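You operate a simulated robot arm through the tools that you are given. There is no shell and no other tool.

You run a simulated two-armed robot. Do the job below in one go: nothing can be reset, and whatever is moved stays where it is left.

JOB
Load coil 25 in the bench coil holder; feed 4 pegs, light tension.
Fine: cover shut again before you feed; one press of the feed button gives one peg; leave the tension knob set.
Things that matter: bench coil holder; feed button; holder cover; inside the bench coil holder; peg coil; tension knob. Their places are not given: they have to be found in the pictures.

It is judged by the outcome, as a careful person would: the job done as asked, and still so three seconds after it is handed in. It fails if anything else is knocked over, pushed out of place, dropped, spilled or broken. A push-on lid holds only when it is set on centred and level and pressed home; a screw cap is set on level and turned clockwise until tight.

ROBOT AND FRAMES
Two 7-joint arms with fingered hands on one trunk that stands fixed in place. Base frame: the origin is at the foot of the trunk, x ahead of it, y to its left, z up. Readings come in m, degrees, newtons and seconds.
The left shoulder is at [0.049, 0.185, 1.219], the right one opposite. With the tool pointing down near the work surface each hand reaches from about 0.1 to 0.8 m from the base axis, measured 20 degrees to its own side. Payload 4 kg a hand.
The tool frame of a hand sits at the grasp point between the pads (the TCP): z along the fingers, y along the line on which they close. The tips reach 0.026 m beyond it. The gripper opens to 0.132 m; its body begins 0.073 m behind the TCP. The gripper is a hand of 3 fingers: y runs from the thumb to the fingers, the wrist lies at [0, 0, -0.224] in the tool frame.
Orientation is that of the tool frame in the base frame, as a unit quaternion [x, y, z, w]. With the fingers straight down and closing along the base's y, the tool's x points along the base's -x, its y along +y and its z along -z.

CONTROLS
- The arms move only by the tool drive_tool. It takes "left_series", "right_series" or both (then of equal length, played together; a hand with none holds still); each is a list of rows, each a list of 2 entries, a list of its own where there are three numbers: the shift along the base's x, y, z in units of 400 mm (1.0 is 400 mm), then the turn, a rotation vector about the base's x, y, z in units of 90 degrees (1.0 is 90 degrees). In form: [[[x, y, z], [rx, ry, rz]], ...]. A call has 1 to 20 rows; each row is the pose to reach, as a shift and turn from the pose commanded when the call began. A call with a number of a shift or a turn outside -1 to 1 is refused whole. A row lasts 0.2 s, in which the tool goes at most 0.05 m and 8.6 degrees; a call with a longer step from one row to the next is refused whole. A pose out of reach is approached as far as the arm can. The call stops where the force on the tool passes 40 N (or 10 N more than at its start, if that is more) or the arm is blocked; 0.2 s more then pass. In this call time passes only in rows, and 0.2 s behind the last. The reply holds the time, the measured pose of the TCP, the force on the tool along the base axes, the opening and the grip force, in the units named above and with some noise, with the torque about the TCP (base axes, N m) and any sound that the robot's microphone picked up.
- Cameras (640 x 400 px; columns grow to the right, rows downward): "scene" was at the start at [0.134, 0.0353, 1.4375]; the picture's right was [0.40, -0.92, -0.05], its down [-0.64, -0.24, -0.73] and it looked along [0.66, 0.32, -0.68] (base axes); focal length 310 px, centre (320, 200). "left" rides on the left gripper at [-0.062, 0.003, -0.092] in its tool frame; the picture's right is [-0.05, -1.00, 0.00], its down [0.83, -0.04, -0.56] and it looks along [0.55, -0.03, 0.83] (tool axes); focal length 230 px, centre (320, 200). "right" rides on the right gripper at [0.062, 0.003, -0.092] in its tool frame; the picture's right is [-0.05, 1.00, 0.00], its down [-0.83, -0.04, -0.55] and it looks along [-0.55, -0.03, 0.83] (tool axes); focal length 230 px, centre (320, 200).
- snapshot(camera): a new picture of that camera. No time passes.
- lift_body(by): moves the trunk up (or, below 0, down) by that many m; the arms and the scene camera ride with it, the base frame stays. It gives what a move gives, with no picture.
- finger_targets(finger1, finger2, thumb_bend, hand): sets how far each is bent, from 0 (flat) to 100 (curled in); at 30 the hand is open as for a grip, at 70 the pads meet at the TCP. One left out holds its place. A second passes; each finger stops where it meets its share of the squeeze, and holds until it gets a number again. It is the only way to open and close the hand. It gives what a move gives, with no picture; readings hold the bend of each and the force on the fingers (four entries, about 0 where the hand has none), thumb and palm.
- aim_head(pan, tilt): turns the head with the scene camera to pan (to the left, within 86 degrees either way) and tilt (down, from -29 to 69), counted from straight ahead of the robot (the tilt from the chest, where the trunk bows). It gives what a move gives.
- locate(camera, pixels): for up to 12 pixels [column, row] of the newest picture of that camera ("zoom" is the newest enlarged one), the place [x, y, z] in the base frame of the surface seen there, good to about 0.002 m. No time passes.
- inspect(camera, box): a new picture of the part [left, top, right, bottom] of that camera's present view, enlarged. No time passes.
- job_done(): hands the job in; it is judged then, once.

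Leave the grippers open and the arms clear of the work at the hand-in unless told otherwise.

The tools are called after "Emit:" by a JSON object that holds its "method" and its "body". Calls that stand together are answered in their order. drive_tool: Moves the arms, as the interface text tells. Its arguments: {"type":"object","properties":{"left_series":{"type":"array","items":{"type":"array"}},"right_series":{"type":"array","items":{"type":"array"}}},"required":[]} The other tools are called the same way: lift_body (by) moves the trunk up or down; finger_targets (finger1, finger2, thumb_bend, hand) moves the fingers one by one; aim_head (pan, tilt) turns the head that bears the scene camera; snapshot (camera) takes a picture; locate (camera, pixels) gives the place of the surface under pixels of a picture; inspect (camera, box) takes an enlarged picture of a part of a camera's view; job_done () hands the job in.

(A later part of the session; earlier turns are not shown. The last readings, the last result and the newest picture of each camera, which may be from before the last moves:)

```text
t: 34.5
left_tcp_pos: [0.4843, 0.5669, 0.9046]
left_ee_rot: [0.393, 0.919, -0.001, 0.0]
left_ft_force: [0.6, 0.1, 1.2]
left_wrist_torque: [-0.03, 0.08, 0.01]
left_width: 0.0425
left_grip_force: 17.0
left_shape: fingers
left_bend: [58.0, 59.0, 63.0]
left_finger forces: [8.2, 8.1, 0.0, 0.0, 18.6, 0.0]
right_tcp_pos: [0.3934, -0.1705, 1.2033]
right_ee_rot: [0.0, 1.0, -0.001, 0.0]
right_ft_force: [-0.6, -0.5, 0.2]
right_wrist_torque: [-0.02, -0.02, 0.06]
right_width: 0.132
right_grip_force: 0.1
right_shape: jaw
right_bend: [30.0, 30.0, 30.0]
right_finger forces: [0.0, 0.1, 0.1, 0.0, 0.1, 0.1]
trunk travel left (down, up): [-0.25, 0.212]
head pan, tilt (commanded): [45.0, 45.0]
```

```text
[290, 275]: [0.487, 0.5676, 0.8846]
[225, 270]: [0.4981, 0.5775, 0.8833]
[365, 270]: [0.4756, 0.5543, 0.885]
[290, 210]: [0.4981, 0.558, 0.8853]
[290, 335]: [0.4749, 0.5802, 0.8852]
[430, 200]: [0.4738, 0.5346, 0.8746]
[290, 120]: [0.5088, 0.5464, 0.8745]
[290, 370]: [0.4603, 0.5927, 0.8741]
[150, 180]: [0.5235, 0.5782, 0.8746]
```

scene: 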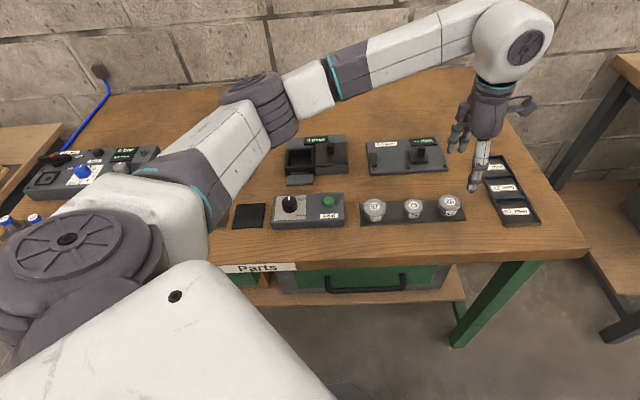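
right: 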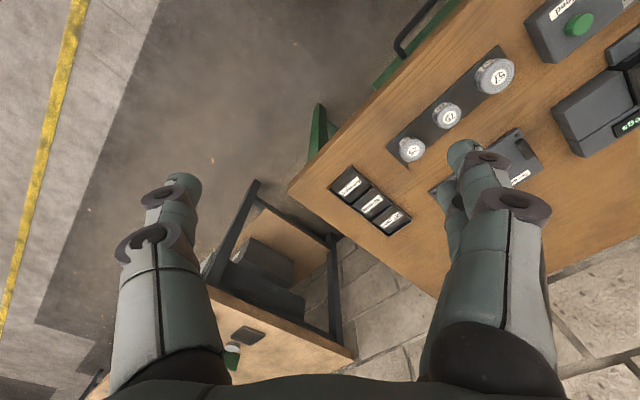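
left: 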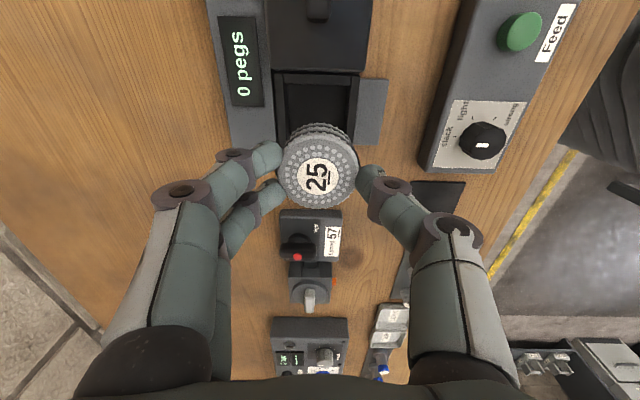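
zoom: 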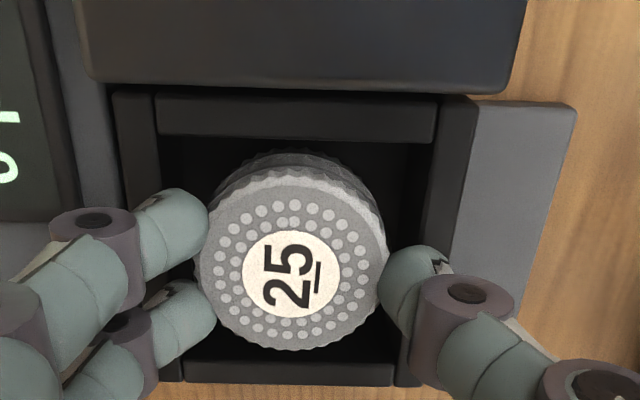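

The coil is level with its bottom about 13 mm above the cavity floor. I'll raise 2 mm to free the thumb from the rim and then open.

Emit:
{"method": "drive_tool", "body": {"left_series": [[[0, 0, 0.005], [0, 0, 0]]]}}

Emit:
{"method": "finger_targets", "body": {"hand": "left", "finger1": 51, "finger2": 51, "thumb_bend": 51}}

Emit:
{"method": "inspect", "body": {"camera": "left", "box": [220, 60, 440, 230]}}

Emit:
{"method": "locate", "body": {"camera": "zoom", "pixels": [[290, 250], [230, 250], [350, 250], [290, 200], [290, 300]]}}

```text
t: 34.9
left_tcp_pos: [0.4847, 0.5681, 0.9072]
left_ee_rot: [0.393, 0.919, -0.001, -0.001]
left_ft_force: [-0.5, 0.1, -2.6]
left_wrist_torque: [0.02, -0.03, 0.05]
left_width: 0.0424
left_grip_force: 15.0
left_shape: fingers
left_bend: [58.0, 59.0, 63.0]
left_finger forces: [7.8, 7.7, 0.0, 0.1, 14.8, 0.0]
right_tcp_pos: [0.3931, -0.1692, 1.203]
right_ee_rot: [0.0, 1.0, 0.0, -0.001]
right_ft_force: [0.8, 0.1, -0.3]
right_wrist_torque: [0.0, -0.02, 0.02]
right_width: 0.1321
right_grip_force: 0.1
right_shape: jaw
right_bend: [30.0, 30.0, 30.0]
right_finger forces: [0.0, 0.0, 0.0, 0.1, 0.0, 0.0]
trunk travel left (down, up): [-0.25, 0.212]
head pan, tilt (commanded): [45.0, 45.0]
```

```text
t: 35.9
left_tcp_pos: [0.4843, 0.5676, 0.9084]
left_ee_rot: [0.394, 0.919, 0.0, 0.0]
left_ft_force: [-0.4, -0.1, 0.0]
left_wrist_torque: [-0.01, 0.0, 0.01]
left_width: 0.0636
left_grip_force: 0.1
left_shape: fingers
left_bend: [51.0, 51.0, 51.0]
left_finger forces: [0.0, 0.1, 0.0, 0.1, 0.1, 0.0]
right_tcp_pos: [0.3923, -0.1709, 1.2036]
right_ee_rot: [0.001, 1.0, 0.0, 0.0]
right_ft_force: [0.4, 0.4, 0.3]
right_wrist_torque: [0.03, 0.0, 0.0]
right_width: 0.1318
right_grip_force: 0.1
right_shape: jaw
right_bend: [30.0, 30.0, 30.0]
right_finger forces: [0.0, 0.1, 0.1, 0.0, 0.0, 0.0]
trunk travel left (down, up): [-0.25, 0.212]
head pan, tilt (commanded): [45.0, 45.0]
```

```text
2.35 times, centred on (330, 145) of left
```

zoom: 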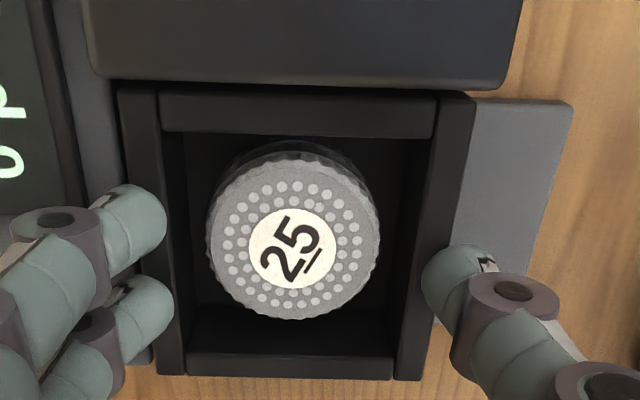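

```text
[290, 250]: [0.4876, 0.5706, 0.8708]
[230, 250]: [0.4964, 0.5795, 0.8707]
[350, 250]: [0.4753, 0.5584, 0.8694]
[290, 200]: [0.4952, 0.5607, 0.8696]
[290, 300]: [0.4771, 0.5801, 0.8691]
```

The coil sits flat inside, top at z ≈ 0.870 all round, below the rim. Now I'll rise, go over to the cover grip near [0.544, 0.508], and come down around it.

Emit:
{"method": "drive_tool", "body": {"left_series": [[[0, 0, 0.1], [0, 0, 0]], [[0, 0, 0.2], [0, 0, 0]], [[0.05, -0.05, 0.22], [0, 0, 0]], [[0.1, -0.1, 0.22], [0, 0, 0]], [[0.1488, -0.1508, 0.22], [0, 0, 0]], [[0.1488, -0.1508, 0.13], [0, 0, 0]], [[0.1488, -0.1508, 0.07], [0, 0, 0]]]}}

Emit:
{"method": "inspect", "body": {"camera": "left", "box": [220, 60, 440, 230]}}

Emit:
{"method": "inspect", "body": {"camera": "scene", "box": [265, 105, 365, 190]}}

```text
t: 37.5
left_tcp_pos: [0.5462, 0.5081, 0.9344]
left_ee_rot: [0.392, 0.92, 0.0, 0.0]
left_ft_force: [0.2, -0.3, -0.5]
left_wrist_torque: [-0.01, 0.0, 0.0]
left_width: 0.0641
left_grip_force: 0.1
left_shape: fingers
left_bend: [51.0, 51.0, 51.0]
left_finger forces: [0.1, 0.0, 0.0, 0.0, 0.0, 0.1]
right_tcp_pos: [0.3927, -0.1697, 1.2029]
right_ee_rot: [0.0, 1.0, 0.001, 0.0]
right_ft_force: [-0.4, 0.3, 1.1]
right_wrist_torque: [0.02, -0.03, 0.0]
right_width: 0.132
right_grip_force: 0.0
right_shape: jaw
right_bend: [30.0, 30.0, 30.0]
right_finger forces: [0.0, 0.1, 0.1, 0.1, 0.0, 0.0]
trunk travel left (down, up): [-0.25, 0.212]
head pan, tilt (commanded): [45.0, 45.0]
```

```text
2.35 times, centred on (330, 145) of left
```

zoom: 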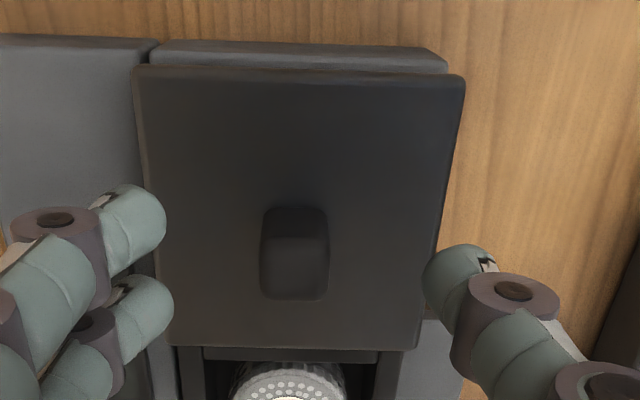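

```text
4.71 times, centred on (315, 148) of scene
```

zoom: 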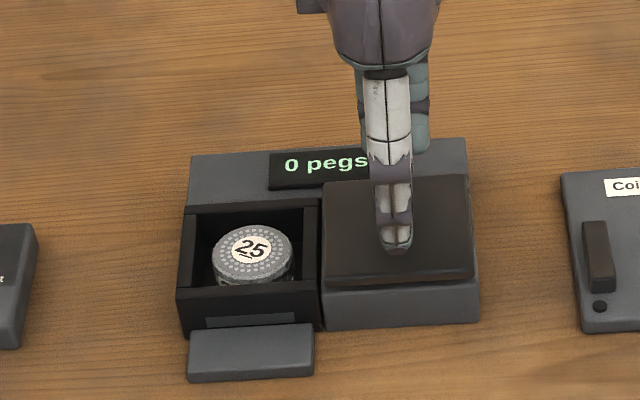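

The coil shows well inside the box at zoom (250,250), and the cover grip is between the fingers. I'll lower 14 mm and close on the grip.

Emit:
{"method": "drive_tool", "body": {"left_series": [[[0, 0, -0.018], [0, 0, 0]], [[0, 0, -0.034], [0, 0, 0]]]}}

Emit:
{"method": "finger_targets", "body": {"hand": "left", "finger1": 72, "finger2": 72, "thumb_bend": 73}}

Emit:
{"method": "inspect", "body": {"camera": "left", "box": [220, 60, 440, 230]}}

```text
t: 38.0
left_tcp_pos: [0.5454, 0.5073, 0.9212]
left_ee_rot: [0.394, 0.919, 0.0, 0.0]
left_ft_force: [0.3, 0.4, 0.6]
left_wrist_torque: [-0.01, 0.02, -0.01]
left_width: 0.0642
left_grip_force: 0.0
left_shape: fingers
left_bend: [51.0, 51.0, 51.0]
left_finger forces: [0.0, 0.0, 0.1, 0.0, 0.0, 0.0]
right_tcp_pos: [0.394, -0.1697, 1.2018]
right_ee_rot: [0.0, 1.0, 0.0, 0.0]
right_ft_force: [0.7, -0.1, -0.1]
right_wrist_torque: [0.01, -0.01, -0.01]
right_width: 0.1319
right_grip_force: 0.1
right_shape: jaw
right_bend: [30.0, 30.0, 30.0]
right_finger forces: [0.0, 0.1, 0.0, 0.0, 0.0, 0.0]
trunk travel left (down, up): [-0.25, 0.212]
head pan, tilt (commanded): [45.0, 45.0]
```

```text
t: 39.0
left_tcp_pos: [0.5443, 0.5078, 0.9222]
left_ee_rot: [0.393, 0.919, -0.001, -0.001]
left_ft_force: [0.8, 0.5, -4.1]
left_wrist_torque: [-0.02, -0.04, -0.04]
left_width: 0.016
left_grip_force: 10.0
left_shape: fingers
left_bend: [68.0, 68.0, 68.0]
left_finger forces: [4.9, 5.7, 0.0, 0.0, 9.3, 0.0]
right_tcp_pos: [0.3925, -0.1705, 1.203]
right_ee_rot: [0.0, 1.0, 0.0, 0.0]
right_ft_force: [0.1, -0.4, 0.6]
right_wrist_torque: [0.05, 0.01, 0.02]
right_width: 0.1321
right_grip_force: 0.0
right_shape: jaw
right_bend: [30.0, 30.0, 30.0]
right_finger forces: [0.0, 0.0, 0.0, 0.1, 0.0, 0.0]
trunk travel left (down, up): [-0.25, 0.212]
head pan, tilt (commanded): [45.0, 45.0]
```

```text
2.35 times, centred on (330, 145) of left
```

zoom: 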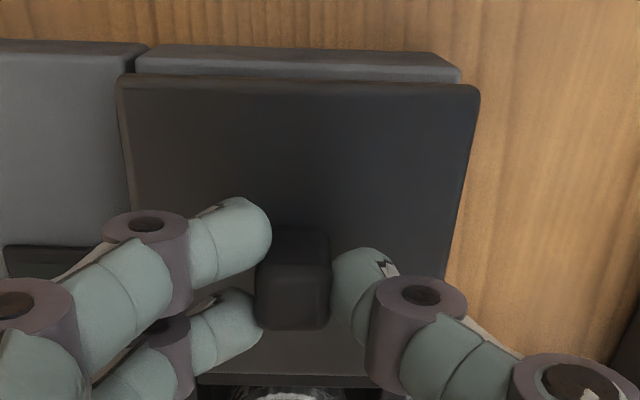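

The grip is held again. I'll slide the cover back left along [-0.69, 0.72], about 85 mm, watching the force.

Emit:
{"method": "drive_tool", "body": {"left_series": [[[-0.012, 0.0122, -0.004], [0, 0, 0]], [[-0.032, 0.0326, -0.004], [0, 0, 0]], [[-0.054, 0.055, -0.004], [0, 0, 0]], [[-0.076, 0.0775, -0.004], [0, 0, 0]], [[-0.098, 0.0999, -0.004], [0, 0, 0]], [[-0.118, 0.1203, -0.004], [0, 0, 0]], [[-0.134, 0.1366, -0.004], [0, 0, 0]]]}}

Emit:
{"method": "inspect", "body": {"camera": "scene", "box": [265, 115, 365, 190]}}

```text
t: 40.6
left_tcp_pos: [0.4894, 0.5613, 0.9219]
left_ee_rot: [0.392, 0.92, 0.0, 0.001]
left_ft_force: [1.1, 0.6, -0.2]
left_wrist_torque: [0.0, 0.02, -0.09]
left_width: 0.0159
left_grip_force: 11.3
left_shape: fingers
left_bend: [69.0, 68.0, 68.0]
left_finger forces: [5.1, 6.3, 0.0, 0.0, 9.9, 0.1]
right_tcp_pos: [0.3925, -0.1693, 1.204]
right_ee_rot: [0.0, 1.0, 0.0, 0.0]
right_ft_force: [0.5, 0.0, -0.3]
right_wrist_torque: [0.03, 0.0, -0.04]
right_width: 0.1318
right_grip_force: 0.1
right_shape: jaw
right_bend: [30.0, 30.0, 30.0]
right_finger forces: [0.1, 0.0, 0.1, 0.0, 0.0, 0.0]
trunk travel left (down, up): [-0.25, 0.212]
head pan, tilt (commanded): [45.0, 45.0]
```

```text
5.33 times, centred on (315, 152) of scene
```

zoom: 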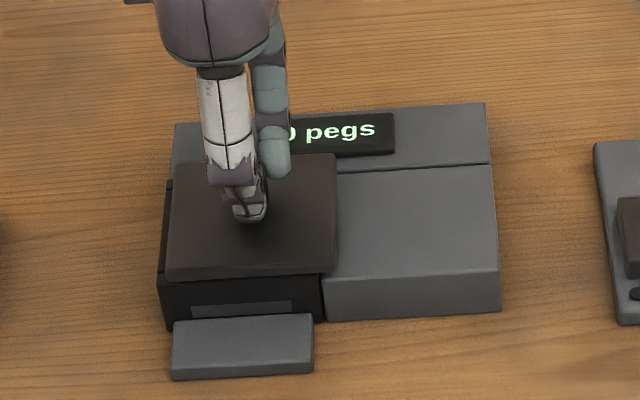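

About 8 mm remain. I'll slide 9.5 mm more and feel for the stop.

Emit:
{"method": "drive_tool", "body": {"left_series": [[[-0.007, 0.0072, 0], [0, 0, 0]], [[-0.013, 0.0134, 0], [0, 0, 0]], [[-0.0165, 0.0171, 0], [0, 0, 0]]]}}

Emit:
{"method": "inspect", "body": {"camera": "scene", "box": [265, 115, 365, 190]}}

Emit:
{"method": "locate", "body": {"camera": "zoom", "pixels": [[155, 265], [312, 260], [315, 165], [160, 180]]}}

```text
t: 41.5
left_tcp_pos: [0.4843, 0.5692, 0.921]
left_ee_rot: [0.392, 0.92, 0.0, 0.0]
left_ft_force: [2.7, -1.5, -0.2]
left_wrist_torque: [-0.01, -0.09, -0.05]
left_width: 0.0159
left_grip_force: 10.4
left_shape: fingers
left_bend: [69.0, 68.0, 68.0]
left_finger forces: [6.3, 6.1, 0.0, 0.0, 9.6, 0.1]
right_tcp_pos: [0.3932, -0.1707, 1.2022]
right_ee_rot: [0.0, 1.0, 0.0, 0.0]
right_ft_force: [0.5, -0.1, 0.7]
right_wrist_torque: [-0.01, 0.0, 0.01]
right_width: 0.1319
right_grip_force: 0.1
right_shape: jaw
right_bend: [30.0, 30.0, 30.0]
right_finger forces: [0.0, 0.1, 0.1, 0.0, 0.0, 0.0]
trunk travel left (down, up): [-0.25, 0.212]
head pan, tilt (commanded): [45.0, 45.0]
```

```text
5.33 times, centred on (315, 152) of scene
```

zoom: 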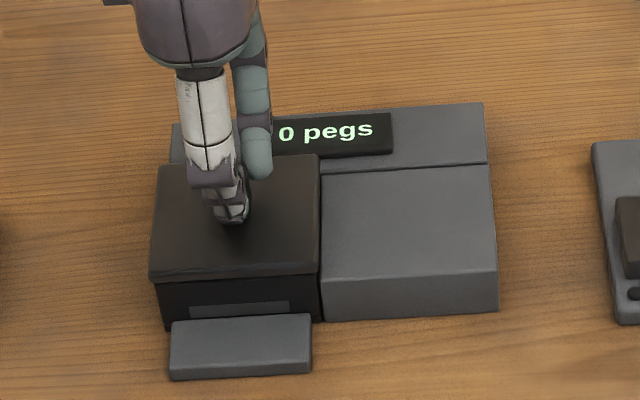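

```text
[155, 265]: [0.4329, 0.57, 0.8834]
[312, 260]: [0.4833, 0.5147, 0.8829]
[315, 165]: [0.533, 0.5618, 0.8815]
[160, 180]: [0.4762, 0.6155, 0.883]
```

The cover is back to its original closed place, with a light 3 N at the stop. I'll release and rise, then check it.

Emit:
{"method": "finger_targets", "body": {"hand": "left", "finger1": 54, "finger2": 54, "thumb_bend": 54}}

Emit:
{"method": "drive_tool", "body": {"left_series": [[[0, 0, 0.04], [0, 0, 0]], [[0, 0, 0.12], [0, 0, 0]], [[0, 0, 0.22], [0, 0, 0]], [[0, 0, 0.32], [0, 0, 0]]]}}

Emit:
{"method": "inspect", "body": {"camera": "scene", "box": [265, 115, 365, 190]}}

Emit:
{"method": "snapshot", "body": {"camera": "left"}}

```text
t: 42.5
left_tcp_pos: [0.4821, 0.5689, 0.921]
left_ee_rot: [0.393, 0.92, 0.0, 0.0]
left_ft_force: [0.3, -0.6, 0.2]
left_wrist_torque: [-0.03, -0.01, 0.01]
left_width: 0.0537
left_grip_force: 0.1
left_shape: fingers
left_bend: [54.0, 54.0, 54.0]
left_finger forces: [0.0, 0.1, 0.0, 0.0, 0.0, 0.0]
right_tcp_pos: [0.3932, -0.1715, 1.2034]
right_ee_rot: [0.0, 1.0, 0.0, 0.0]
right_ft_force: [-0.2, 0.7, 1.0]
right_wrist_torque: [0.0, 0.02, 0.06]
right_width: 0.1319
right_grip_force: 0.1
right_shape: jaw
right_bend: [30.0, 30.0, 30.0]
right_finger forces: [0.0, 0.0, 0.1, 0.0, 0.1, 0.0]
trunk travel left (down, up): [-0.25, 0.212]
head pan, tilt (commanded): [45.0, 45.0]
```

```text
t: 43.5
left_tcp_pos: [0.4842, 0.5676, 1.0492]
left_ee_rot: [0.392, 0.92, -0.001, 0.0]
left_ft_force: [0.0, -0.1, 0.2]
left_wrist_torque: [0.02, 0.01, 0.0]
left_width: 0.0536
left_grip_force: 0.0
left_shape: fingers
left_bend: [54.0, 54.0, 54.0]
left_finger forces: [0.1, 0.0, 0.1, 0.0, 0.0, 0.0]
right_tcp_pos: [0.3928, -0.1721, 1.2028]
right_ee_rot: [-0.001, 1.0, 0.0, 0.0]
right_ft_force: [-0.7, 0.7, 0.3]
right_wrist_torque: [0.01, -0.01, -0.04]
right_width: 0.1323
right_grip_force: 0.1
right_shape: jaw
right_bend: [30.0, 30.0, 30.0]
right_finger forces: [0.1, 0.1, 0.1, 0.0, 0.1, 0.0]
trunk travel left (down, up): [-0.25, 0.212]
head pan, tilt (commanded): [45.0, 45.0]
```

```text
5.33 times, centred on (315, 152) of scene
```

zoom: 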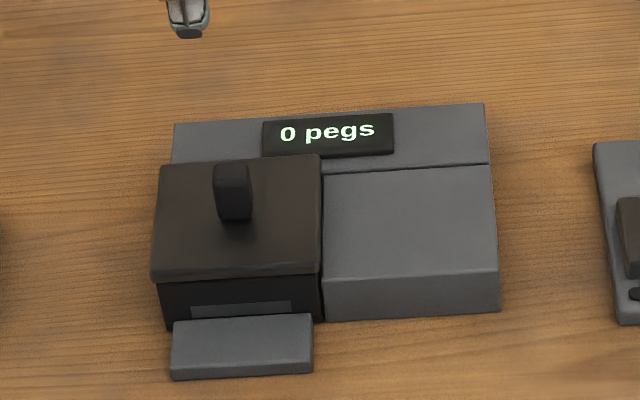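

```text
taken
```

left: 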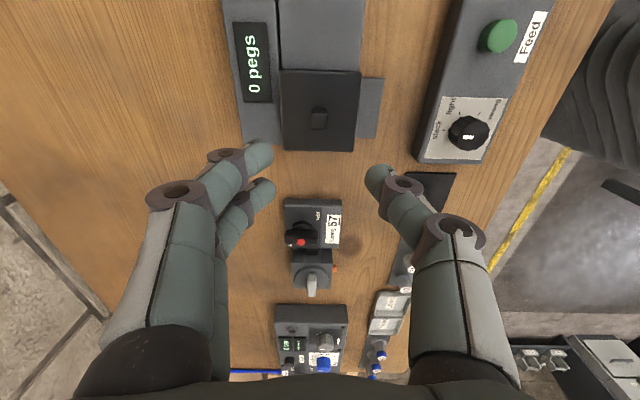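

The cover is shut. Next is the tension knob. I'll enlarge it in both cameras and locate the knob and the marks.

Emit:
{"method": "inspect", "body": {"camera": "left", "box": [415, 85, 515, 165]}}

Emit:
{"method": "locate", "body": {"camera": "zoom", "pixels": [[345, 235], [345, 265], [400, 240], [200, 220], [260, 150], [350, 150], [240, 105], [150, 290], [470, 290]]}}

Emit:
{"method": "inspect", "body": {"camera": "scene", "box": [265, 185, 350, 235]}}

```text
5.00 times, centred on (465, 125) of left
```

zoom: 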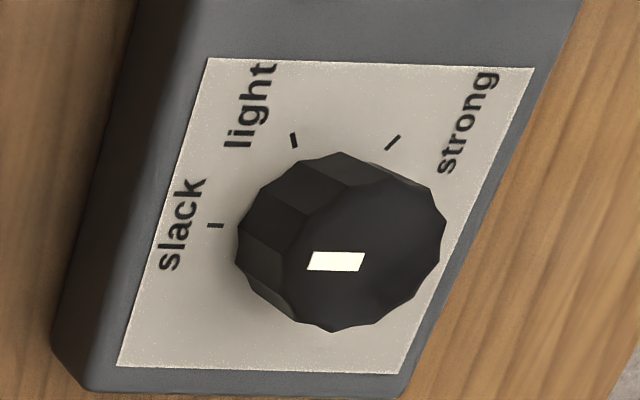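

```text
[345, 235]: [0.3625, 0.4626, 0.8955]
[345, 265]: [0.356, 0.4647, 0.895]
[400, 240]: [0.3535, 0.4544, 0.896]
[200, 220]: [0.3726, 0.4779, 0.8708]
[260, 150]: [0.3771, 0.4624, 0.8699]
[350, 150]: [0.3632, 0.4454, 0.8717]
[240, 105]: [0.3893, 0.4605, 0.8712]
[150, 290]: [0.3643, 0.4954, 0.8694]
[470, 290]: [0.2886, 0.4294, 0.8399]
```

```text
7.53 times, centred on (308, 210) of scene
```

zoom: 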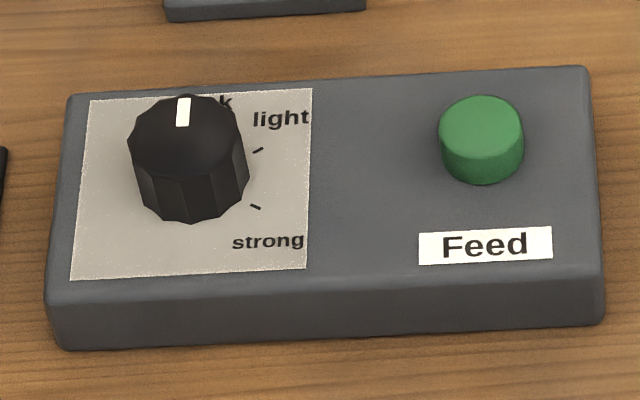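

I'll locate the knob's top outline and the three marks from the left camera.

Emit:
{"method": "inspect", "body": {"camera": "left", "box": [435, 100, 505, 160]}}

Emit:
{"method": "locate", "body": {"camera": "zoom", "pixels": [[119, 238], [235, 110], [375, 112], [200, 240], [250, 180], [300, 160], [400, 180], [445, 240], [430, 310], [350, 370], [280, 340], [310, 290]]}}

```text
6.67 times, centred on (470, 130) of left
```

zoom: 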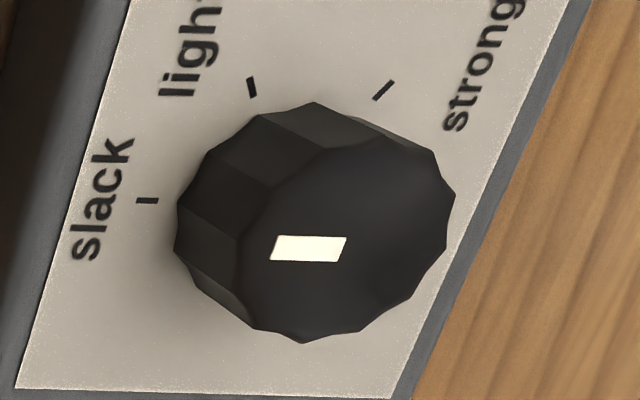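

```text
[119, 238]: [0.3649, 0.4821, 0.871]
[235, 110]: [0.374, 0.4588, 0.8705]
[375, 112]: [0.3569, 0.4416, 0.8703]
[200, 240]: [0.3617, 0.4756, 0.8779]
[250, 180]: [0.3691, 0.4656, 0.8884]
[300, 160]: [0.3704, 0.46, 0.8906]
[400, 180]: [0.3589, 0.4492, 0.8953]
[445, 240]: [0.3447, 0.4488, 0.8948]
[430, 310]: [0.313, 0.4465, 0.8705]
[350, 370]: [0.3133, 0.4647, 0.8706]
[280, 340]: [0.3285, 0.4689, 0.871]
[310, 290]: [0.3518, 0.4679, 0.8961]
```

I'll refine with exact mark pixels: slack (147,200), light (252,87), strong (383,90).

Emit:
{"method": "locate", "body": {"camera": "zoom", "pixels": [[147, 200], [252, 87], [383, 90], [350, 145], [425, 160], [448, 205], [405, 295], [360, 322], [305, 335], [258, 315], [248, 250], [280, 185]]}}

Emit:
{"method": "inspect", "body": {"camera": "scene", "box": [272, 190, 312, 220]}}

```text
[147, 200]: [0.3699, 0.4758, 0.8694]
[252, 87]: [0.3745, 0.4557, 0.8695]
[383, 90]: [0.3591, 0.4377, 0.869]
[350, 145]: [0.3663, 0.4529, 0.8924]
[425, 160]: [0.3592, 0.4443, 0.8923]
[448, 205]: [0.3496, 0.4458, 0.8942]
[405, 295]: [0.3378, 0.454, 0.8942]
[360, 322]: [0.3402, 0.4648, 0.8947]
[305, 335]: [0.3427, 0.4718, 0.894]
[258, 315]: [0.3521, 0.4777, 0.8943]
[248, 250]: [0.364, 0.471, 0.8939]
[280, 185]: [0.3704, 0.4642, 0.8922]
```

```text
13.33 times, centred on (292, 205) of scene
```

zoom: 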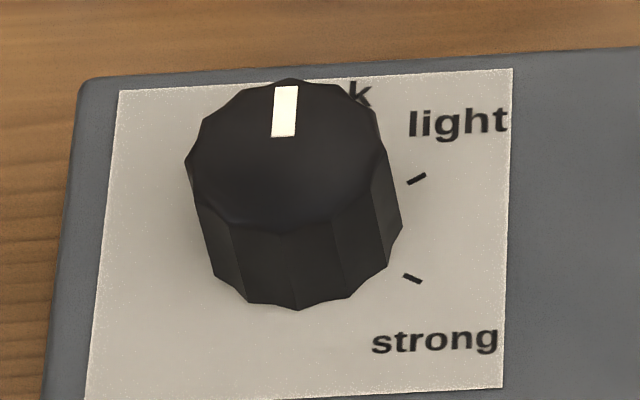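

The knob's centre is about [0.3545, 0.4604], diameter 34 mm, its top at z 0.895 and the panel at 0.870. From the slack mark, light is 60° clockwise. I'll move the hand over the knob, pre-turned +30° so the 60° turn stays comfortable for the wrist, and hover.

Emit:
{"method": "drive_tool", "body": {"left_series": [[[-0.054, -0.045, -0.03], [0, 0, 0.0555]], [[-0.108, -0.09, -0.06], [0, 0, 0.111]], [[-0.162, -0.135, -0.1], [0, 0, 0.1665]], [[-0.216, -0.18, -0.14], [0, 0, 0.222]], [[-0.27, -0.225, -0.18], [0, 0, 0.2775]], [[-0.323, -0.269, -0.2225], [0, 0, 0.333]]]}}

Emit:
{"method": "snapshot", "body": {"camera": "left"}}

Emit:
{"method": "snapshot", "body": {"camera": "scene"}}

```text
t: 44.9
left_tcp_pos: [0.3544, 0.4604, 0.9605]
left_ee_rot: [0.14, 0.99, 0.001, -0.001]
left_ft_force: [0.5, -1.0, -0.2]
left_wrist_torque: [-0.01, -0.02, 0.0]
left_width: 0.054
left_grip_force: 0.1
left_shape: fingers
left_bend: [54.0, 54.0, 54.0]
left_finger forces: [0.1, 0.1, 0.1, 0.0, 0.0, 0.1]
right_tcp_pos: [0.3925, -0.1712, 1.2033]
right_ee_rot: [0.0, 1.0, 0.0, 0.0]
right_ft_force: [0.9, -1.0, 0.0]
right_wrist_torque: [0.01, 0.02, 0.0]
right_width: 0.132
right_grip_force: 0.1
right_shape: jaw
right_bend: [30.0, 30.0, 30.0]
right_finger forces: [0.0, 0.0, 0.1, 0.0, 0.0, 0.0]
trunk travel left (down, up): [-0.25, 0.212]
head pan, tilt (commanded): [45.0, 45.0]
```

```text
taken
```

left: 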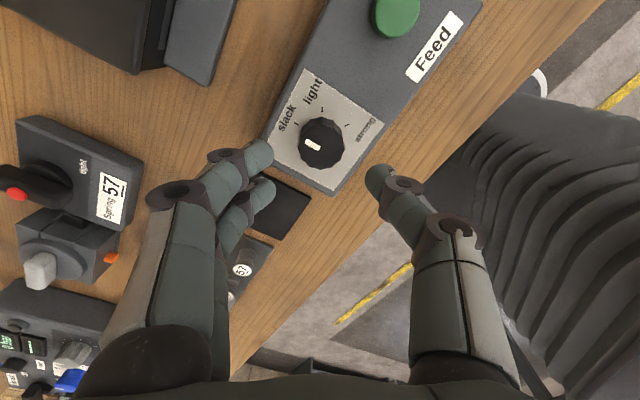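

```text
taken
```

scene: 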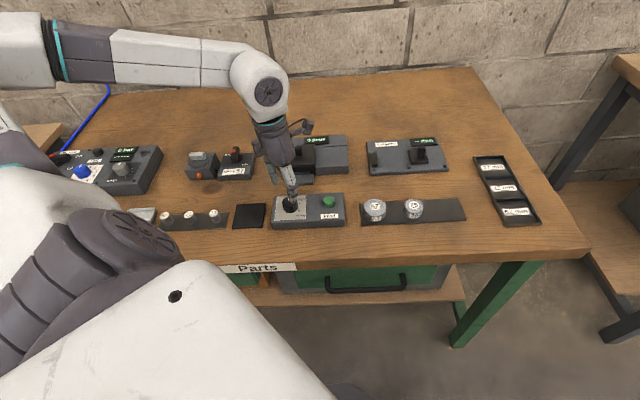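

The knob is at left-camera (321,143) between the fingers. I'll enlarge and locate its top outline to refine the centring.

Emit:
{"method": "inspect", "body": {"camera": "left", "box": [270, 90, 380, 190]}}

Emit:
{"method": "locate", "body": {"camera": "zoom", "pixels": [[300, 150], [205, 200], [200, 230], [300, 305], [380, 240], [380, 180], [290, 225], [250, 150], [350, 160], [245, 300], [350, 285]]}}

```text
4.00 times, centred on (325, 140) of left
```

zoom: 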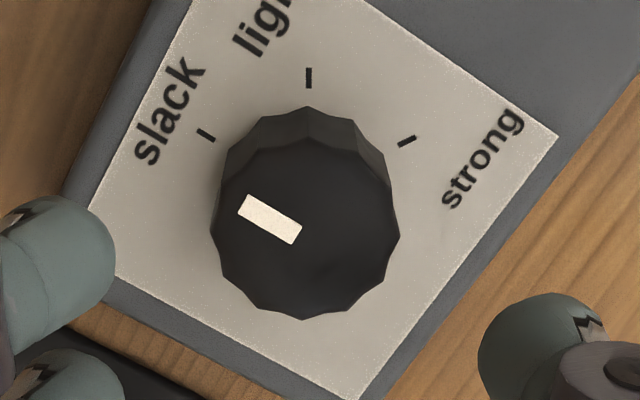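

```text
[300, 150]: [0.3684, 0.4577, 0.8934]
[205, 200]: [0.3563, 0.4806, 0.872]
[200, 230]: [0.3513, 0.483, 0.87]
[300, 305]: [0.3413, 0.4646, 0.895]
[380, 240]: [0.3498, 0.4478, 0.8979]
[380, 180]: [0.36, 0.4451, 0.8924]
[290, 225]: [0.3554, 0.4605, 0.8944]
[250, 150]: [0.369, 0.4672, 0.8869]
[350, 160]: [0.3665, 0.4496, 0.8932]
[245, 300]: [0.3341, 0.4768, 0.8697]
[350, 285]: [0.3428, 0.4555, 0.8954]
```

In this view the knob is about 1 mm toward the thumb side of the hand's centre. I'll correct that and lower to TCP z ≈ 0.907, tips about 5 mm above the panel.

Emit:
{"method": "drive_tool", "body": {"left_series": [[[0.0018, -0.0033, -0.05], [0, 0, 0]], [[0.0018, -0.0033, -0.095], [0, 0, 0]], [[0.0018, -0.0033, -0.132], [0, 0, 0]]]}}

Emit:
{"method": "inspect", "body": {"camera": "left", "box": [220, 80, 440, 240]}}

Emit:
{"method": "inspect", "body": {"camera": "scene", "box": [255, 150, 355, 235]}}

```text
t: 45.6
left_tcp_pos: [0.3552, 0.4591, 0.9069]
left_ee_rot: [0.142, 0.99, 0.0, 0.0]
left_ft_force: [0.0, 0.8, 0.7]
left_wrist_torque: [-0.02, -0.03, -0.03]
left_width: 0.0537
left_grip_force: 0.1
left_shape: fingers
left_bend: [54.0, 54.0, 54.0]
left_finger forces: [0.0, 0.0, 0.0, 0.0, 0.0, 0.1]
right_tcp_pos: [0.3937, -0.1714, 1.2013]
right_ee_rot: [0.0, 1.0, 0.0, 0.0]
right_ft_force: [-0.5, 0.3, 1.0]
right_wrist_torque: [0.01, 0.01, -0.01]
right_width: 0.1314
right_grip_force: 0.0
right_shape: jaw
right_bend: [30.0, 30.0, 30.0]
right_finger forces: [0.0, 0.0, 0.0, 0.0, 0.1, 0.0]
trunk travel left (down, up): [-0.25, 0.212]
head pan, tilt (commanded): [45.0, 45.0]
```

```text
2.50 times, centred on (330, 160) of left
```

zoom: 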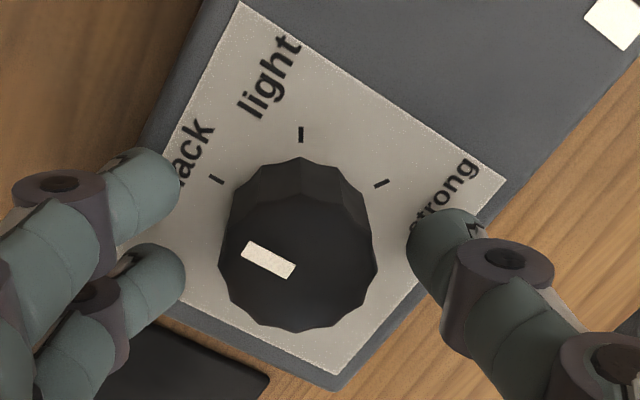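

```text
4.71 times, centred on (305, 192) of scene
```

zoom: 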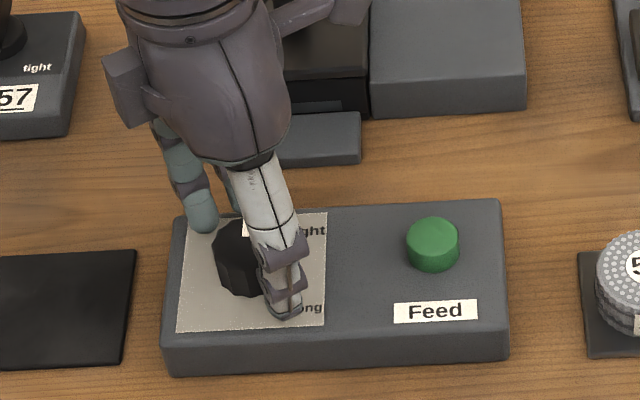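

The knob sits nearly centred with gaps of 36 and 29 zoom px. I'll shift 1 mm to true it up, then close gently.

Emit:
{"method": "drive_tool", "body": {"left_series": [[[0.0025, -0.0015, 0], [0, 0, 0]]]}}

Emit:
{"method": "finger_targets", "body": {"hand": "left", "finger1": 61, "finger2": 61, "thumb_bend": 61}}

Emit:
{"method": "inspect", "body": {"camera": "left", "box": [220, 80, 440, 240]}}

```text
t: 46.0
left_tcp_pos: [0.3566, 0.4579, 0.9071]
left_ee_rot: [0.142, 0.99, 0.0, 0.0]
left_ft_force: [0.9, 0.3, 0.3]
left_wrist_torque: [0.01, -0.01, -0.02]
left_width: 0.0538
left_grip_force: 0.1
left_shape: fingers
left_bend: [54.0, 54.0, 54.0]
left_finger forces: [0.0, 0.0, 0.0, 0.0, 0.0, 0.0]
right_tcp_pos: [0.3921, -0.1702, 1.2025]
right_ee_rot: [0.0, 1.0, 0.001, 0.0]
right_ft_force: [-0.1, -0.9, 1.0]
right_wrist_torque: [0.04, -0.03, 0.01]
right_width: 0.132
right_grip_force: 0.0
right_shape: jaw
right_bend: [30.0, 30.0, 30.0]
right_finger forces: [0.1, 0.0, 0.0, 0.0, 0.0, 0.0]
trunk travel left (down, up): [-0.25, 0.212]
head pan, tilt (commanded): [45.0, 45.0]
```

```text
t: 47.0
left_tcp_pos: [0.357, 0.4596, 0.9071]
left_ee_rot: [0.141, 0.99, 0.001, 0.0]
left_ft_force: [-0.6, -1.7, 0.5]
left_wrist_torque: [-0.02, -0.01, -0.01]
left_width: 0.0336
left_grip_force: 0.6
left_shape: fingers
left_bend: [61.0, 61.0, 60.0]
left_finger forces: [0.1, 0.2, 0.0, 0.0, 0.8, 0.0]
right_tcp_pos: [0.3922, -0.1713, 1.2025]
right_ee_rot: [0.0, 1.0, 0.0, 0.0]
right_ft_force: [-0.2, 0.0, -0.2]
right_wrist_torque: [0.03, -0.03, -0.01]
right_width: 0.1319
right_grip_force: 0.0
right_shape: jaw
right_bend: [30.0, 30.0, 30.0]
right_finger forces: [0.0, 0.0, 0.0, 0.1, 0.0, 0.0]
trunk travel left (down, up): [-0.25, 0.212]
head pan, tilt (commanded): [45.0, 45.0]
```

```text
2.50 times, centred on (330, 160) of left
```

zoom: 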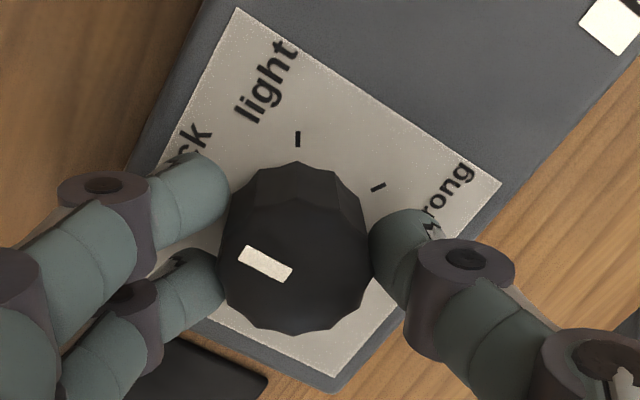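

All three are just touching the knob. I'll squeeze moderately.

Emit:
{"method": "finger_targets", "body": {"hand": "left", "finger1": 67, "finger2": 67, "thumb_bend": 67}}

```text
t: 48.0
left_tcp_pos: [0.3556, 0.4597, 0.907]
left_ee_rot: [0.142, 0.99, 0.001, 0.001]
left_ft_force: [0.0, -1.6, -1.6]
left_wrist_torque: [-0.04, 0.03, -0.02]
left_width: 0.0274
left_grip_force: 6.6
left_shape: fingers
left_bend: [64.0, 62.0, 64.0]
left_finger forces: [2.1, 3.7, 0.0, 0.0, 7.2, 0.1]
right_tcp_pos: [0.3927, -0.1701, 1.203]
right_ee_rot: [0.0, 1.0, 0.0, 0.001]
right_ft_force: [0.0, -0.4, -0.1]
right_wrist_torque: [-0.05, 0.0, -0.05]
right_width: 0.1319
right_grip_force: 0.1
right_shape: jaw
right_bend: [30.0, 30.0, 30.0]
right_finger forces: [0.0, 0.0, 0.0, 0.0, 0.0, 0.0]
trunk travel left (down, up): [-0.25, 0.212]
head pan, tilt (commanded): [45.0, 45.0]
```

The grip is 6.6 N and balanced. I'll turn clockwise, 24° first, and look.

Emit:
{"method": "drive_tool", "body": {"left_series": [[[0, 0, 0], [0, 0, -0.067]], [[0, 0, 0], [0, 0, -0.133]], [[0, 0, 0], [0, 0, -0.2]], [[0, 0, 0], [0, 0, -0.267]]]}}

Emit:
{"method": "inspect", "body": {"camera": "left", "box": [220, 80, 440, 240]}}

Emit:
{"method": "inspect", "body": {"camera": "scene", "box": [255, 150, 355, 235]}}

```text
t: 49.0
left_tcp_pos: [0.3561, 0.4598, 0.9073]
left_ee_rot: [0.346, 0.938, -0.001, 0.0]
left_ft_force: [-1.3, -3.7, -0.5]
left_wrist_torque: [-0.07, 0.03, -0.01]
left_width: 0.0275
left_grip_force: 7.4
left_shape: fingers
left_bend: [64.0, 62.0, 63.0]
left_finger forces: [2.0, 3.4, 0.0, 0.0, 8.6, 0.1]
right_tcp_pos: [0.3925, -0.1708, 1.2029]
right_ee_rot: [0.0, 1.0, 0.0, 0.0]
right_ft_force: [0.6, -0.4, -0.1]
right_wrist_torque: [0.0, -0.02, -0.03]
right_width: 0.1319
right_grip_force: 0.0
right_shape: jaw
right_bend: [30.0, 30.0, 30.0]
right_finger forces: [0.1, 0.0, 0.0, 0.0, 0.0, 0.0]
trunk travel left (down, up): [-0.25, 0.212]
head pan, tilt (commanded): [45.0, 45.0]
```

```text
2.50 times, centred on (330, 160) of left
```

zoom: 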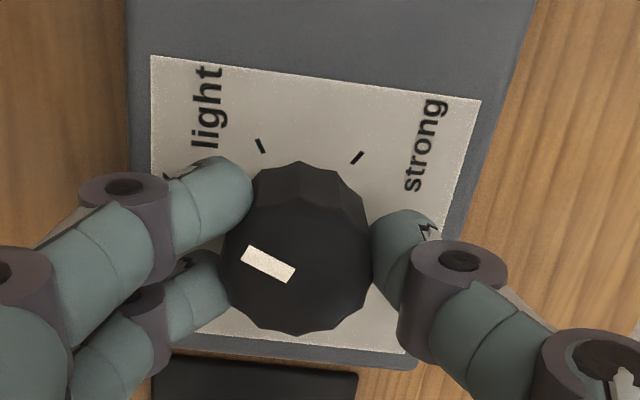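

```text
4.71 times, centred on (305, 192) of scene
```

zoom: 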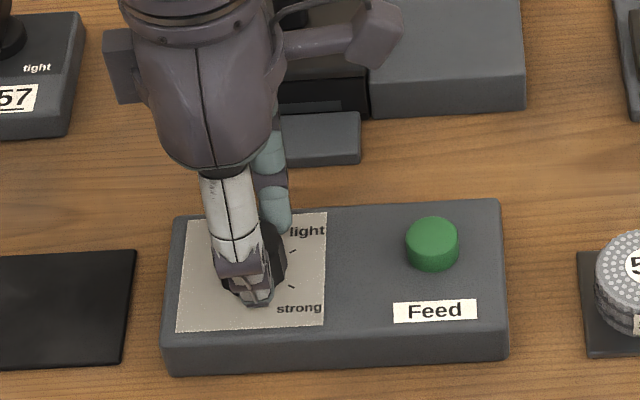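

The knob turns with the hand: the pointer holds its place in the hand view while the panel has rotated. I'll turn the remaining 36°.

Emit:
{"method": "drive_tool", "body": {"left_series": [[[0, -0.002, 0], [0, 0, -0.067]], [[0, -0.002, 0], [0, 0, -0.133]], [[0, -0.002, 0], [0, 0, -0.2]], [[0, -0.002, 0], [0, 0, -0.267]], [[0, -0.002, 0], [0, 0, -0.333]], [[0, -0.002, 0], [0, 0, -0.4]]]}}

Emit:
{"method": "inspect", "body": {"camera": "left", "box": [220, 80, 440, 240]}}

Emit:
{"method": "inspect", "body": {"camera": "scene", "box": [255, 150, 355, 235]}}

```text
t: 50.5
left_tcp_pos: [0.3553, 0.4572, 0.9073]
left_ee_rot: [0.618, 0.786, 0.0, 0.0]
left_ft_force: [-3.7, -5.4, -1.2]
left_wrist_torque: [-0.17, 0.14, 0.06]
left_width: 0.0278
left_grip_force: 7.7
left_shape: fingers
left_bend: [64.0, 63.0, 63.0]
left_finger forces: [2.2, 2.6, 0.0, 0.0, 9.7, 0.0]
right_tcp_pos: [0.3915, -0.1696, 1.2028]
right_ee_rot: [0.001, 1.0, 0.0, 0.0]
right_ft_force: [-0.1, -0.1, -0.1]
right_wrist_torque: [0.0, 0.0, -0.02]
right_width: 0.1319
right_grip_force: 0.0
right_shape: jaw
right_bend: [30.0, 30.0, 30.0]
right_finger forces: [0.0, 0.0, 0.1, 0.1, 0.1, 0.1]
trunk travel left (down, up): [-0.25, 0.212]
head pan, tilt (commanded): [45.0, 45.0]
```

```text
2.50 times, centred on (330, 160) of left
```

zoom: 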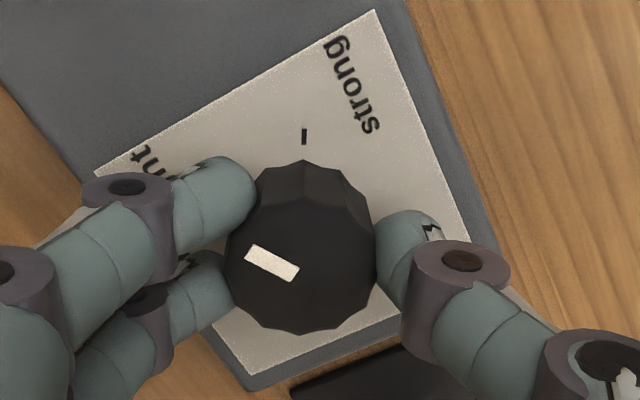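

```text
4.71 times, centred on (305, 192) of scene
```

zoom: 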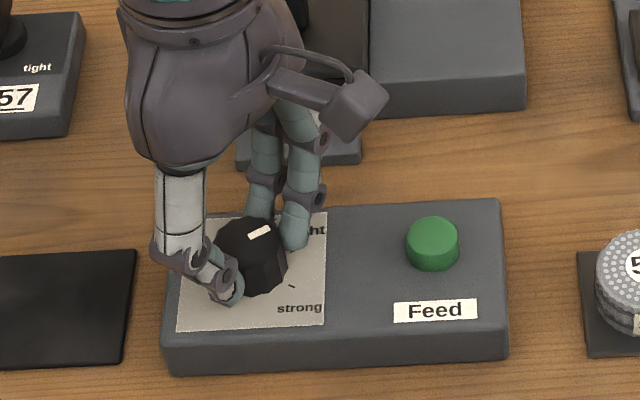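

The hand has turned 60° and the pointer in the scene zoom now points toward the upper right. I'll relax the slight side load, open the fingers, and rise to check the pointer.

Emit:
{"method": "drive_tool", "body": {"left_series": [[[-0.002, -0.003, 0], [0, 0, 0]]]}}

Emit:
{"method": "finger_targets", "body": {"hand": "left", "finger1": 54, "finger2": 54, "thumb_bend": 54}}

Emit:
{"method": "drive_tool", "body": {"left_series": [[[0, 0, 0.04], [0, 0, 0]], [[0, 0, 0.12], [0, 0, 0]], [[0, 0, 0.22], [0, 0, 0]], [[0, 0, 0.3], [0, 0, 0]]]}}

Emit:
{"method": "snapshot", "body": {"camera": "left"}}

Emit:
{"method": "inspect", "body": {"camera": "scene", "box": [265, 185, 350, 235]}}

```text
t: 50.9
left_tcp_pos: [0.3551, 0.4571, 0.9073]
left_ee_rot: [0.618, 0.786, 0.001, 0.0]
left_ft_force: [-0.6, -2.7, -1.6]
left_wrist_torque: [-0.08, 0.07, -0.01]
left_width: 0.0276
left_grip_force: 7.3
left_shape: fingers
left_bend: [64.0, 63.0, 64.0]
left_finger forces: [2.3, 3.5, 0.0, 0.0, 8.2, 0.1]
right_tcp_pos: [0.3935, -0.1705, 1.2023]
right_ee_rot: [0.0, 1.0, 0.0, 0.0]
right_ft_force: [0.5, -1.0, 0.4]
right_wrist_torque: [0.0, 0.04, -0.01]
right_width: 0.1318
right_grip_force: 0.0
right_shape: jaw
right_bend: [30.0, 30.0, 30.0]
right_finger forces: [0.1, 0.0, 0.1, 0.0, 0.0, 0.0]
trunk travel left (down, up): [-0.25, 0.212]
head pan, tilt (commanded): [45.0, 45.0]
```

```text
t: 51.9
left_tcp_pos: [0.3554, 0.4583, 0.9075]
left_ee_rot: [0.617, 0.787, 0.0, 0.0]
left_ft_force: [-0.3, -0.2, -0.4]
left_wrist_torque: [0.01, -0.03, 0.01]
left_width: 0.0537
left_grip_force: 0.0
left_shape: fingers
left_bend: [54.0, 54.0, 54.0]
left_finger forces: [0.0, 0.0, 0.0, 0.0, 0.1, 0.1]
right_tcp_pos: [0.3927, -0.1703, 1.2034]
right_ee_rot: [0.0, 1.0, 0.0, 0.001]
right_ft_force: [0.9, -0.3, 0.1]
right_wrist_torque: [0.03, -0.02, -0.03]
right_width: 0.1317
right_grip_force: 0.0
right_shape: jaw
right_bend: [30.0, 30.0, 30.0]
right_finger forces: [0.1, 0.0, 0.1, 0.0, 0.1, 0.1]
trunk travel left (down, up): [-0.25, 0.212]
head pan, tilt (commanded): [45.0, 45.0]
```

```text
t: 52.9
left_tcp_pos: [0.3553, 0.4559, 1.0278]
left_ee_rot: [0.618, 0.787, -0.001, 0.0]
left_ft_force: [-0.5, -0.7, 0.4]
left_wrist_torque: [0.0, -0.01, 0.01]
left_width: 0.0538
left_grip_force: 0.1
left_shape: fingers
left_bend: [54.0, 54.0, 54.0]
left_finger forces: [0.0, 0.0, 0.1, 0.1, 0.1, 0.0]
right_tcp_pos: [0.3932, -0.1705, 1.2034]
right_ee_rot: [0.0, 1.0, 0.001, 0.0]
right_ft_force: [0.5, -0.4, 0.3]
right_wrist_torque: [-0.01, 0.02, 0.03]
right_width: 0.1319
right_grip_force: 0.1
right_shape: jaw
right_bend: [30.0, 30.0, 30.0]
right_finger forces: [0.0, 0.0, 0.0, 0.1, 0.0, 0.0]
trunk travel left (down, up): [-0.25, 0.212]
head pan, tilt (commanded): [45.0, 45.0]
```

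```text
taken
```

left: 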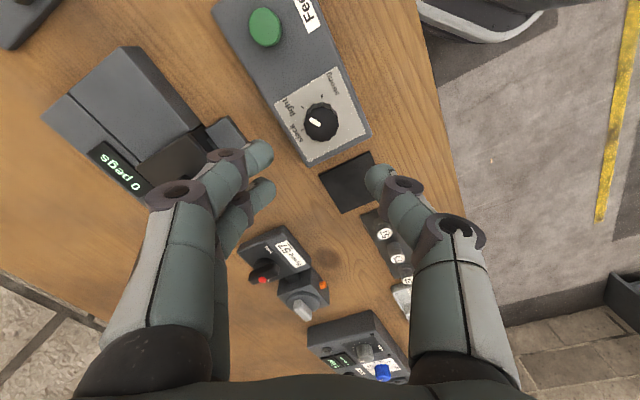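

```text
7.53 times, centred on (308, 210) of scene
```

zoom: 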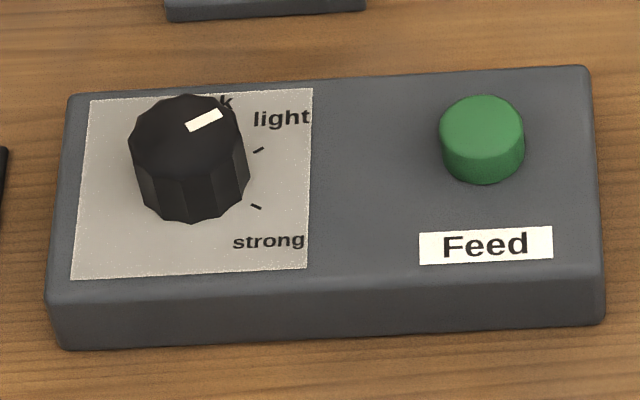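

The pointer now aims at the light mark by eye. I'll verify its angle by locating the ends of the white stripe and the light mark.

Emit:
{"method": "inspect", "body": {"camera": "left", "box": [275, 65, 375, 165]}}

Emit:
{"method": "inspect", "body": {"camera": "scene", "box": [272, 190, 312, 220]}}

Emit:
{"method": "locate", "body": {"camera": "zoom", "pixels": [[282, 150], [340, 125], [287, 155], [410, 182], [423, 175], [408, 276], [418, 281]]}}

```text
4.00 times, centred on (325, 115) of left
```

zoom: 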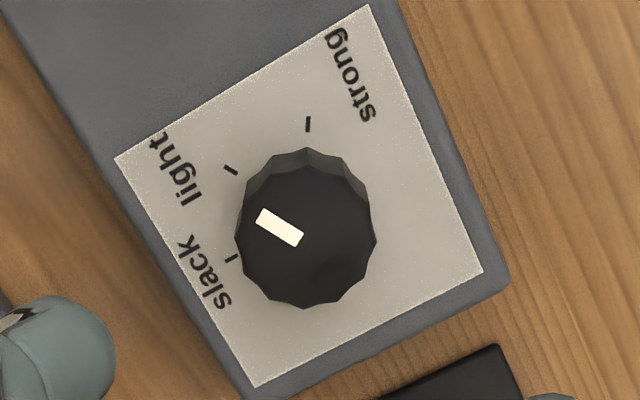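

```text
13.33 times, centred on (292, 205) of scene
```

zoom: 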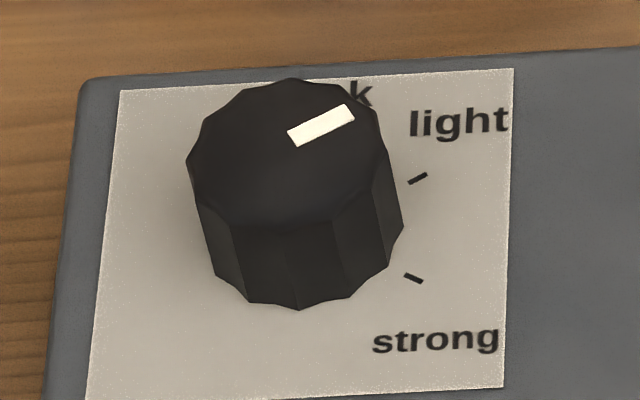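

```text
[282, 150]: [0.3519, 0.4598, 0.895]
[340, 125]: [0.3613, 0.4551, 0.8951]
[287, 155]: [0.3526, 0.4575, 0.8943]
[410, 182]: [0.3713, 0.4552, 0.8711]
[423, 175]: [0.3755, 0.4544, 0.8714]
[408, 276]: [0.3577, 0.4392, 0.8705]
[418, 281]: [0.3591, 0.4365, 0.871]
```

In both views the white stripe is parallel to the light mark and points at it, so tension is at light. Next is the feed button, top near [0.4147, 0.3943, 0.8847]. I'll close the fingertips together for pressing and refine the button's position from the left camera.

Emit:
{"method": "finger_targets", "body": {"hand": "left", "finger1": 70, "finger2": 70, "thumb_bend": 70}}

Emit:
{"method": "inspect", "body": {"camera": "left", "box": [225, 0, 325, 70]}}

Emit:
{"method": "locate", "body": {"camera": "zoom", "pixels": [[255, 150], [200, 150], [310, 150], [255, 80], [255, 215]]}}

Emit:
{"method": "inspect", "body": {"camera": "scene", "box": [310, 190, 350, 220]}}

Emit:
{"method": "locate", "body": {"camera": "zoom", "pixels": [[275, 170], [215, 170], [345, 170], [280, 120], [280, 210]]}}

Emit:
{"method": "snapshot", "body": {"camera": "left"}}

```text
t: 53.9
left_tcp_pos: [0.3554, 0.4589, 1.0272]
left_ee_rot: [0.618, 0.787, 0.0, 0.0]
left_ft_force: [-0.9, 0.0, 0.3]
left_wrist_torque: [0.03, -0.02, 0.02]
left_width: 0.0063
left_grip_force: 0.0
left_shape: fingers
left_bend: [70.0, 70.0, 70.0]
left_finger forces: [0.1, 0.1, 0.1, 0.1, 0.0, 0.0]
right_tcp_pos: [0.3925, -0.1707, 1.2022]
right_ee_rot: [0.0, 1.0, 0.0, 0.0]
right_ft_force: [-0.2, -0.3, 1.5]
right_wrist_torque: [-0.01, 0.04, 0.03]
right_width: 0.1319
right_grip_force: 0.0
right_shape: jaw
right_bend: [30.0, 30.0, 30.0]
right_finger forces: [0.1, 0.0, 0.1, 0.0, 0.0, 0.0]
trunk travel left (down, up): [-0.25, 0.212]
head pan, tilt (commanded): [45.0, 45.0]
```

```text
5.71 times, centred on (275, 35) of left
```

zoom: 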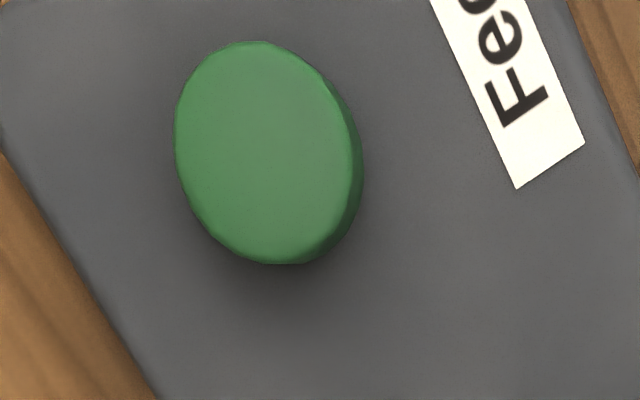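

```text
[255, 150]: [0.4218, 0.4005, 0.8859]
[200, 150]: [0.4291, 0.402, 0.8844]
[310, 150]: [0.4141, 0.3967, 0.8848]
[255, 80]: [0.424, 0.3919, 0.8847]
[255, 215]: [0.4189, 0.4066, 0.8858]
```

```text
13.33 times, centred on (330, 205) of scene
```

zoom: 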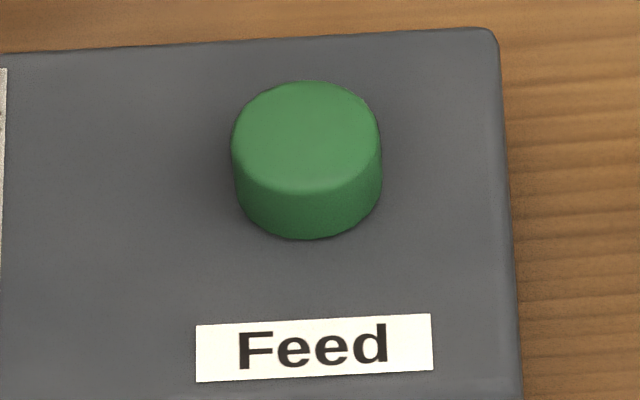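

```text
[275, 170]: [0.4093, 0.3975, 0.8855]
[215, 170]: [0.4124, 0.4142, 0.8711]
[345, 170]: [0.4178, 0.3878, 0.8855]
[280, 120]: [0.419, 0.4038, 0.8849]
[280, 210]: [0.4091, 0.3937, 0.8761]
```

```text
taken
```

left: 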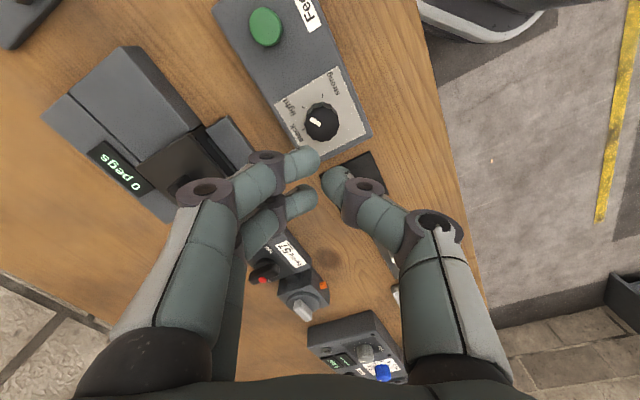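

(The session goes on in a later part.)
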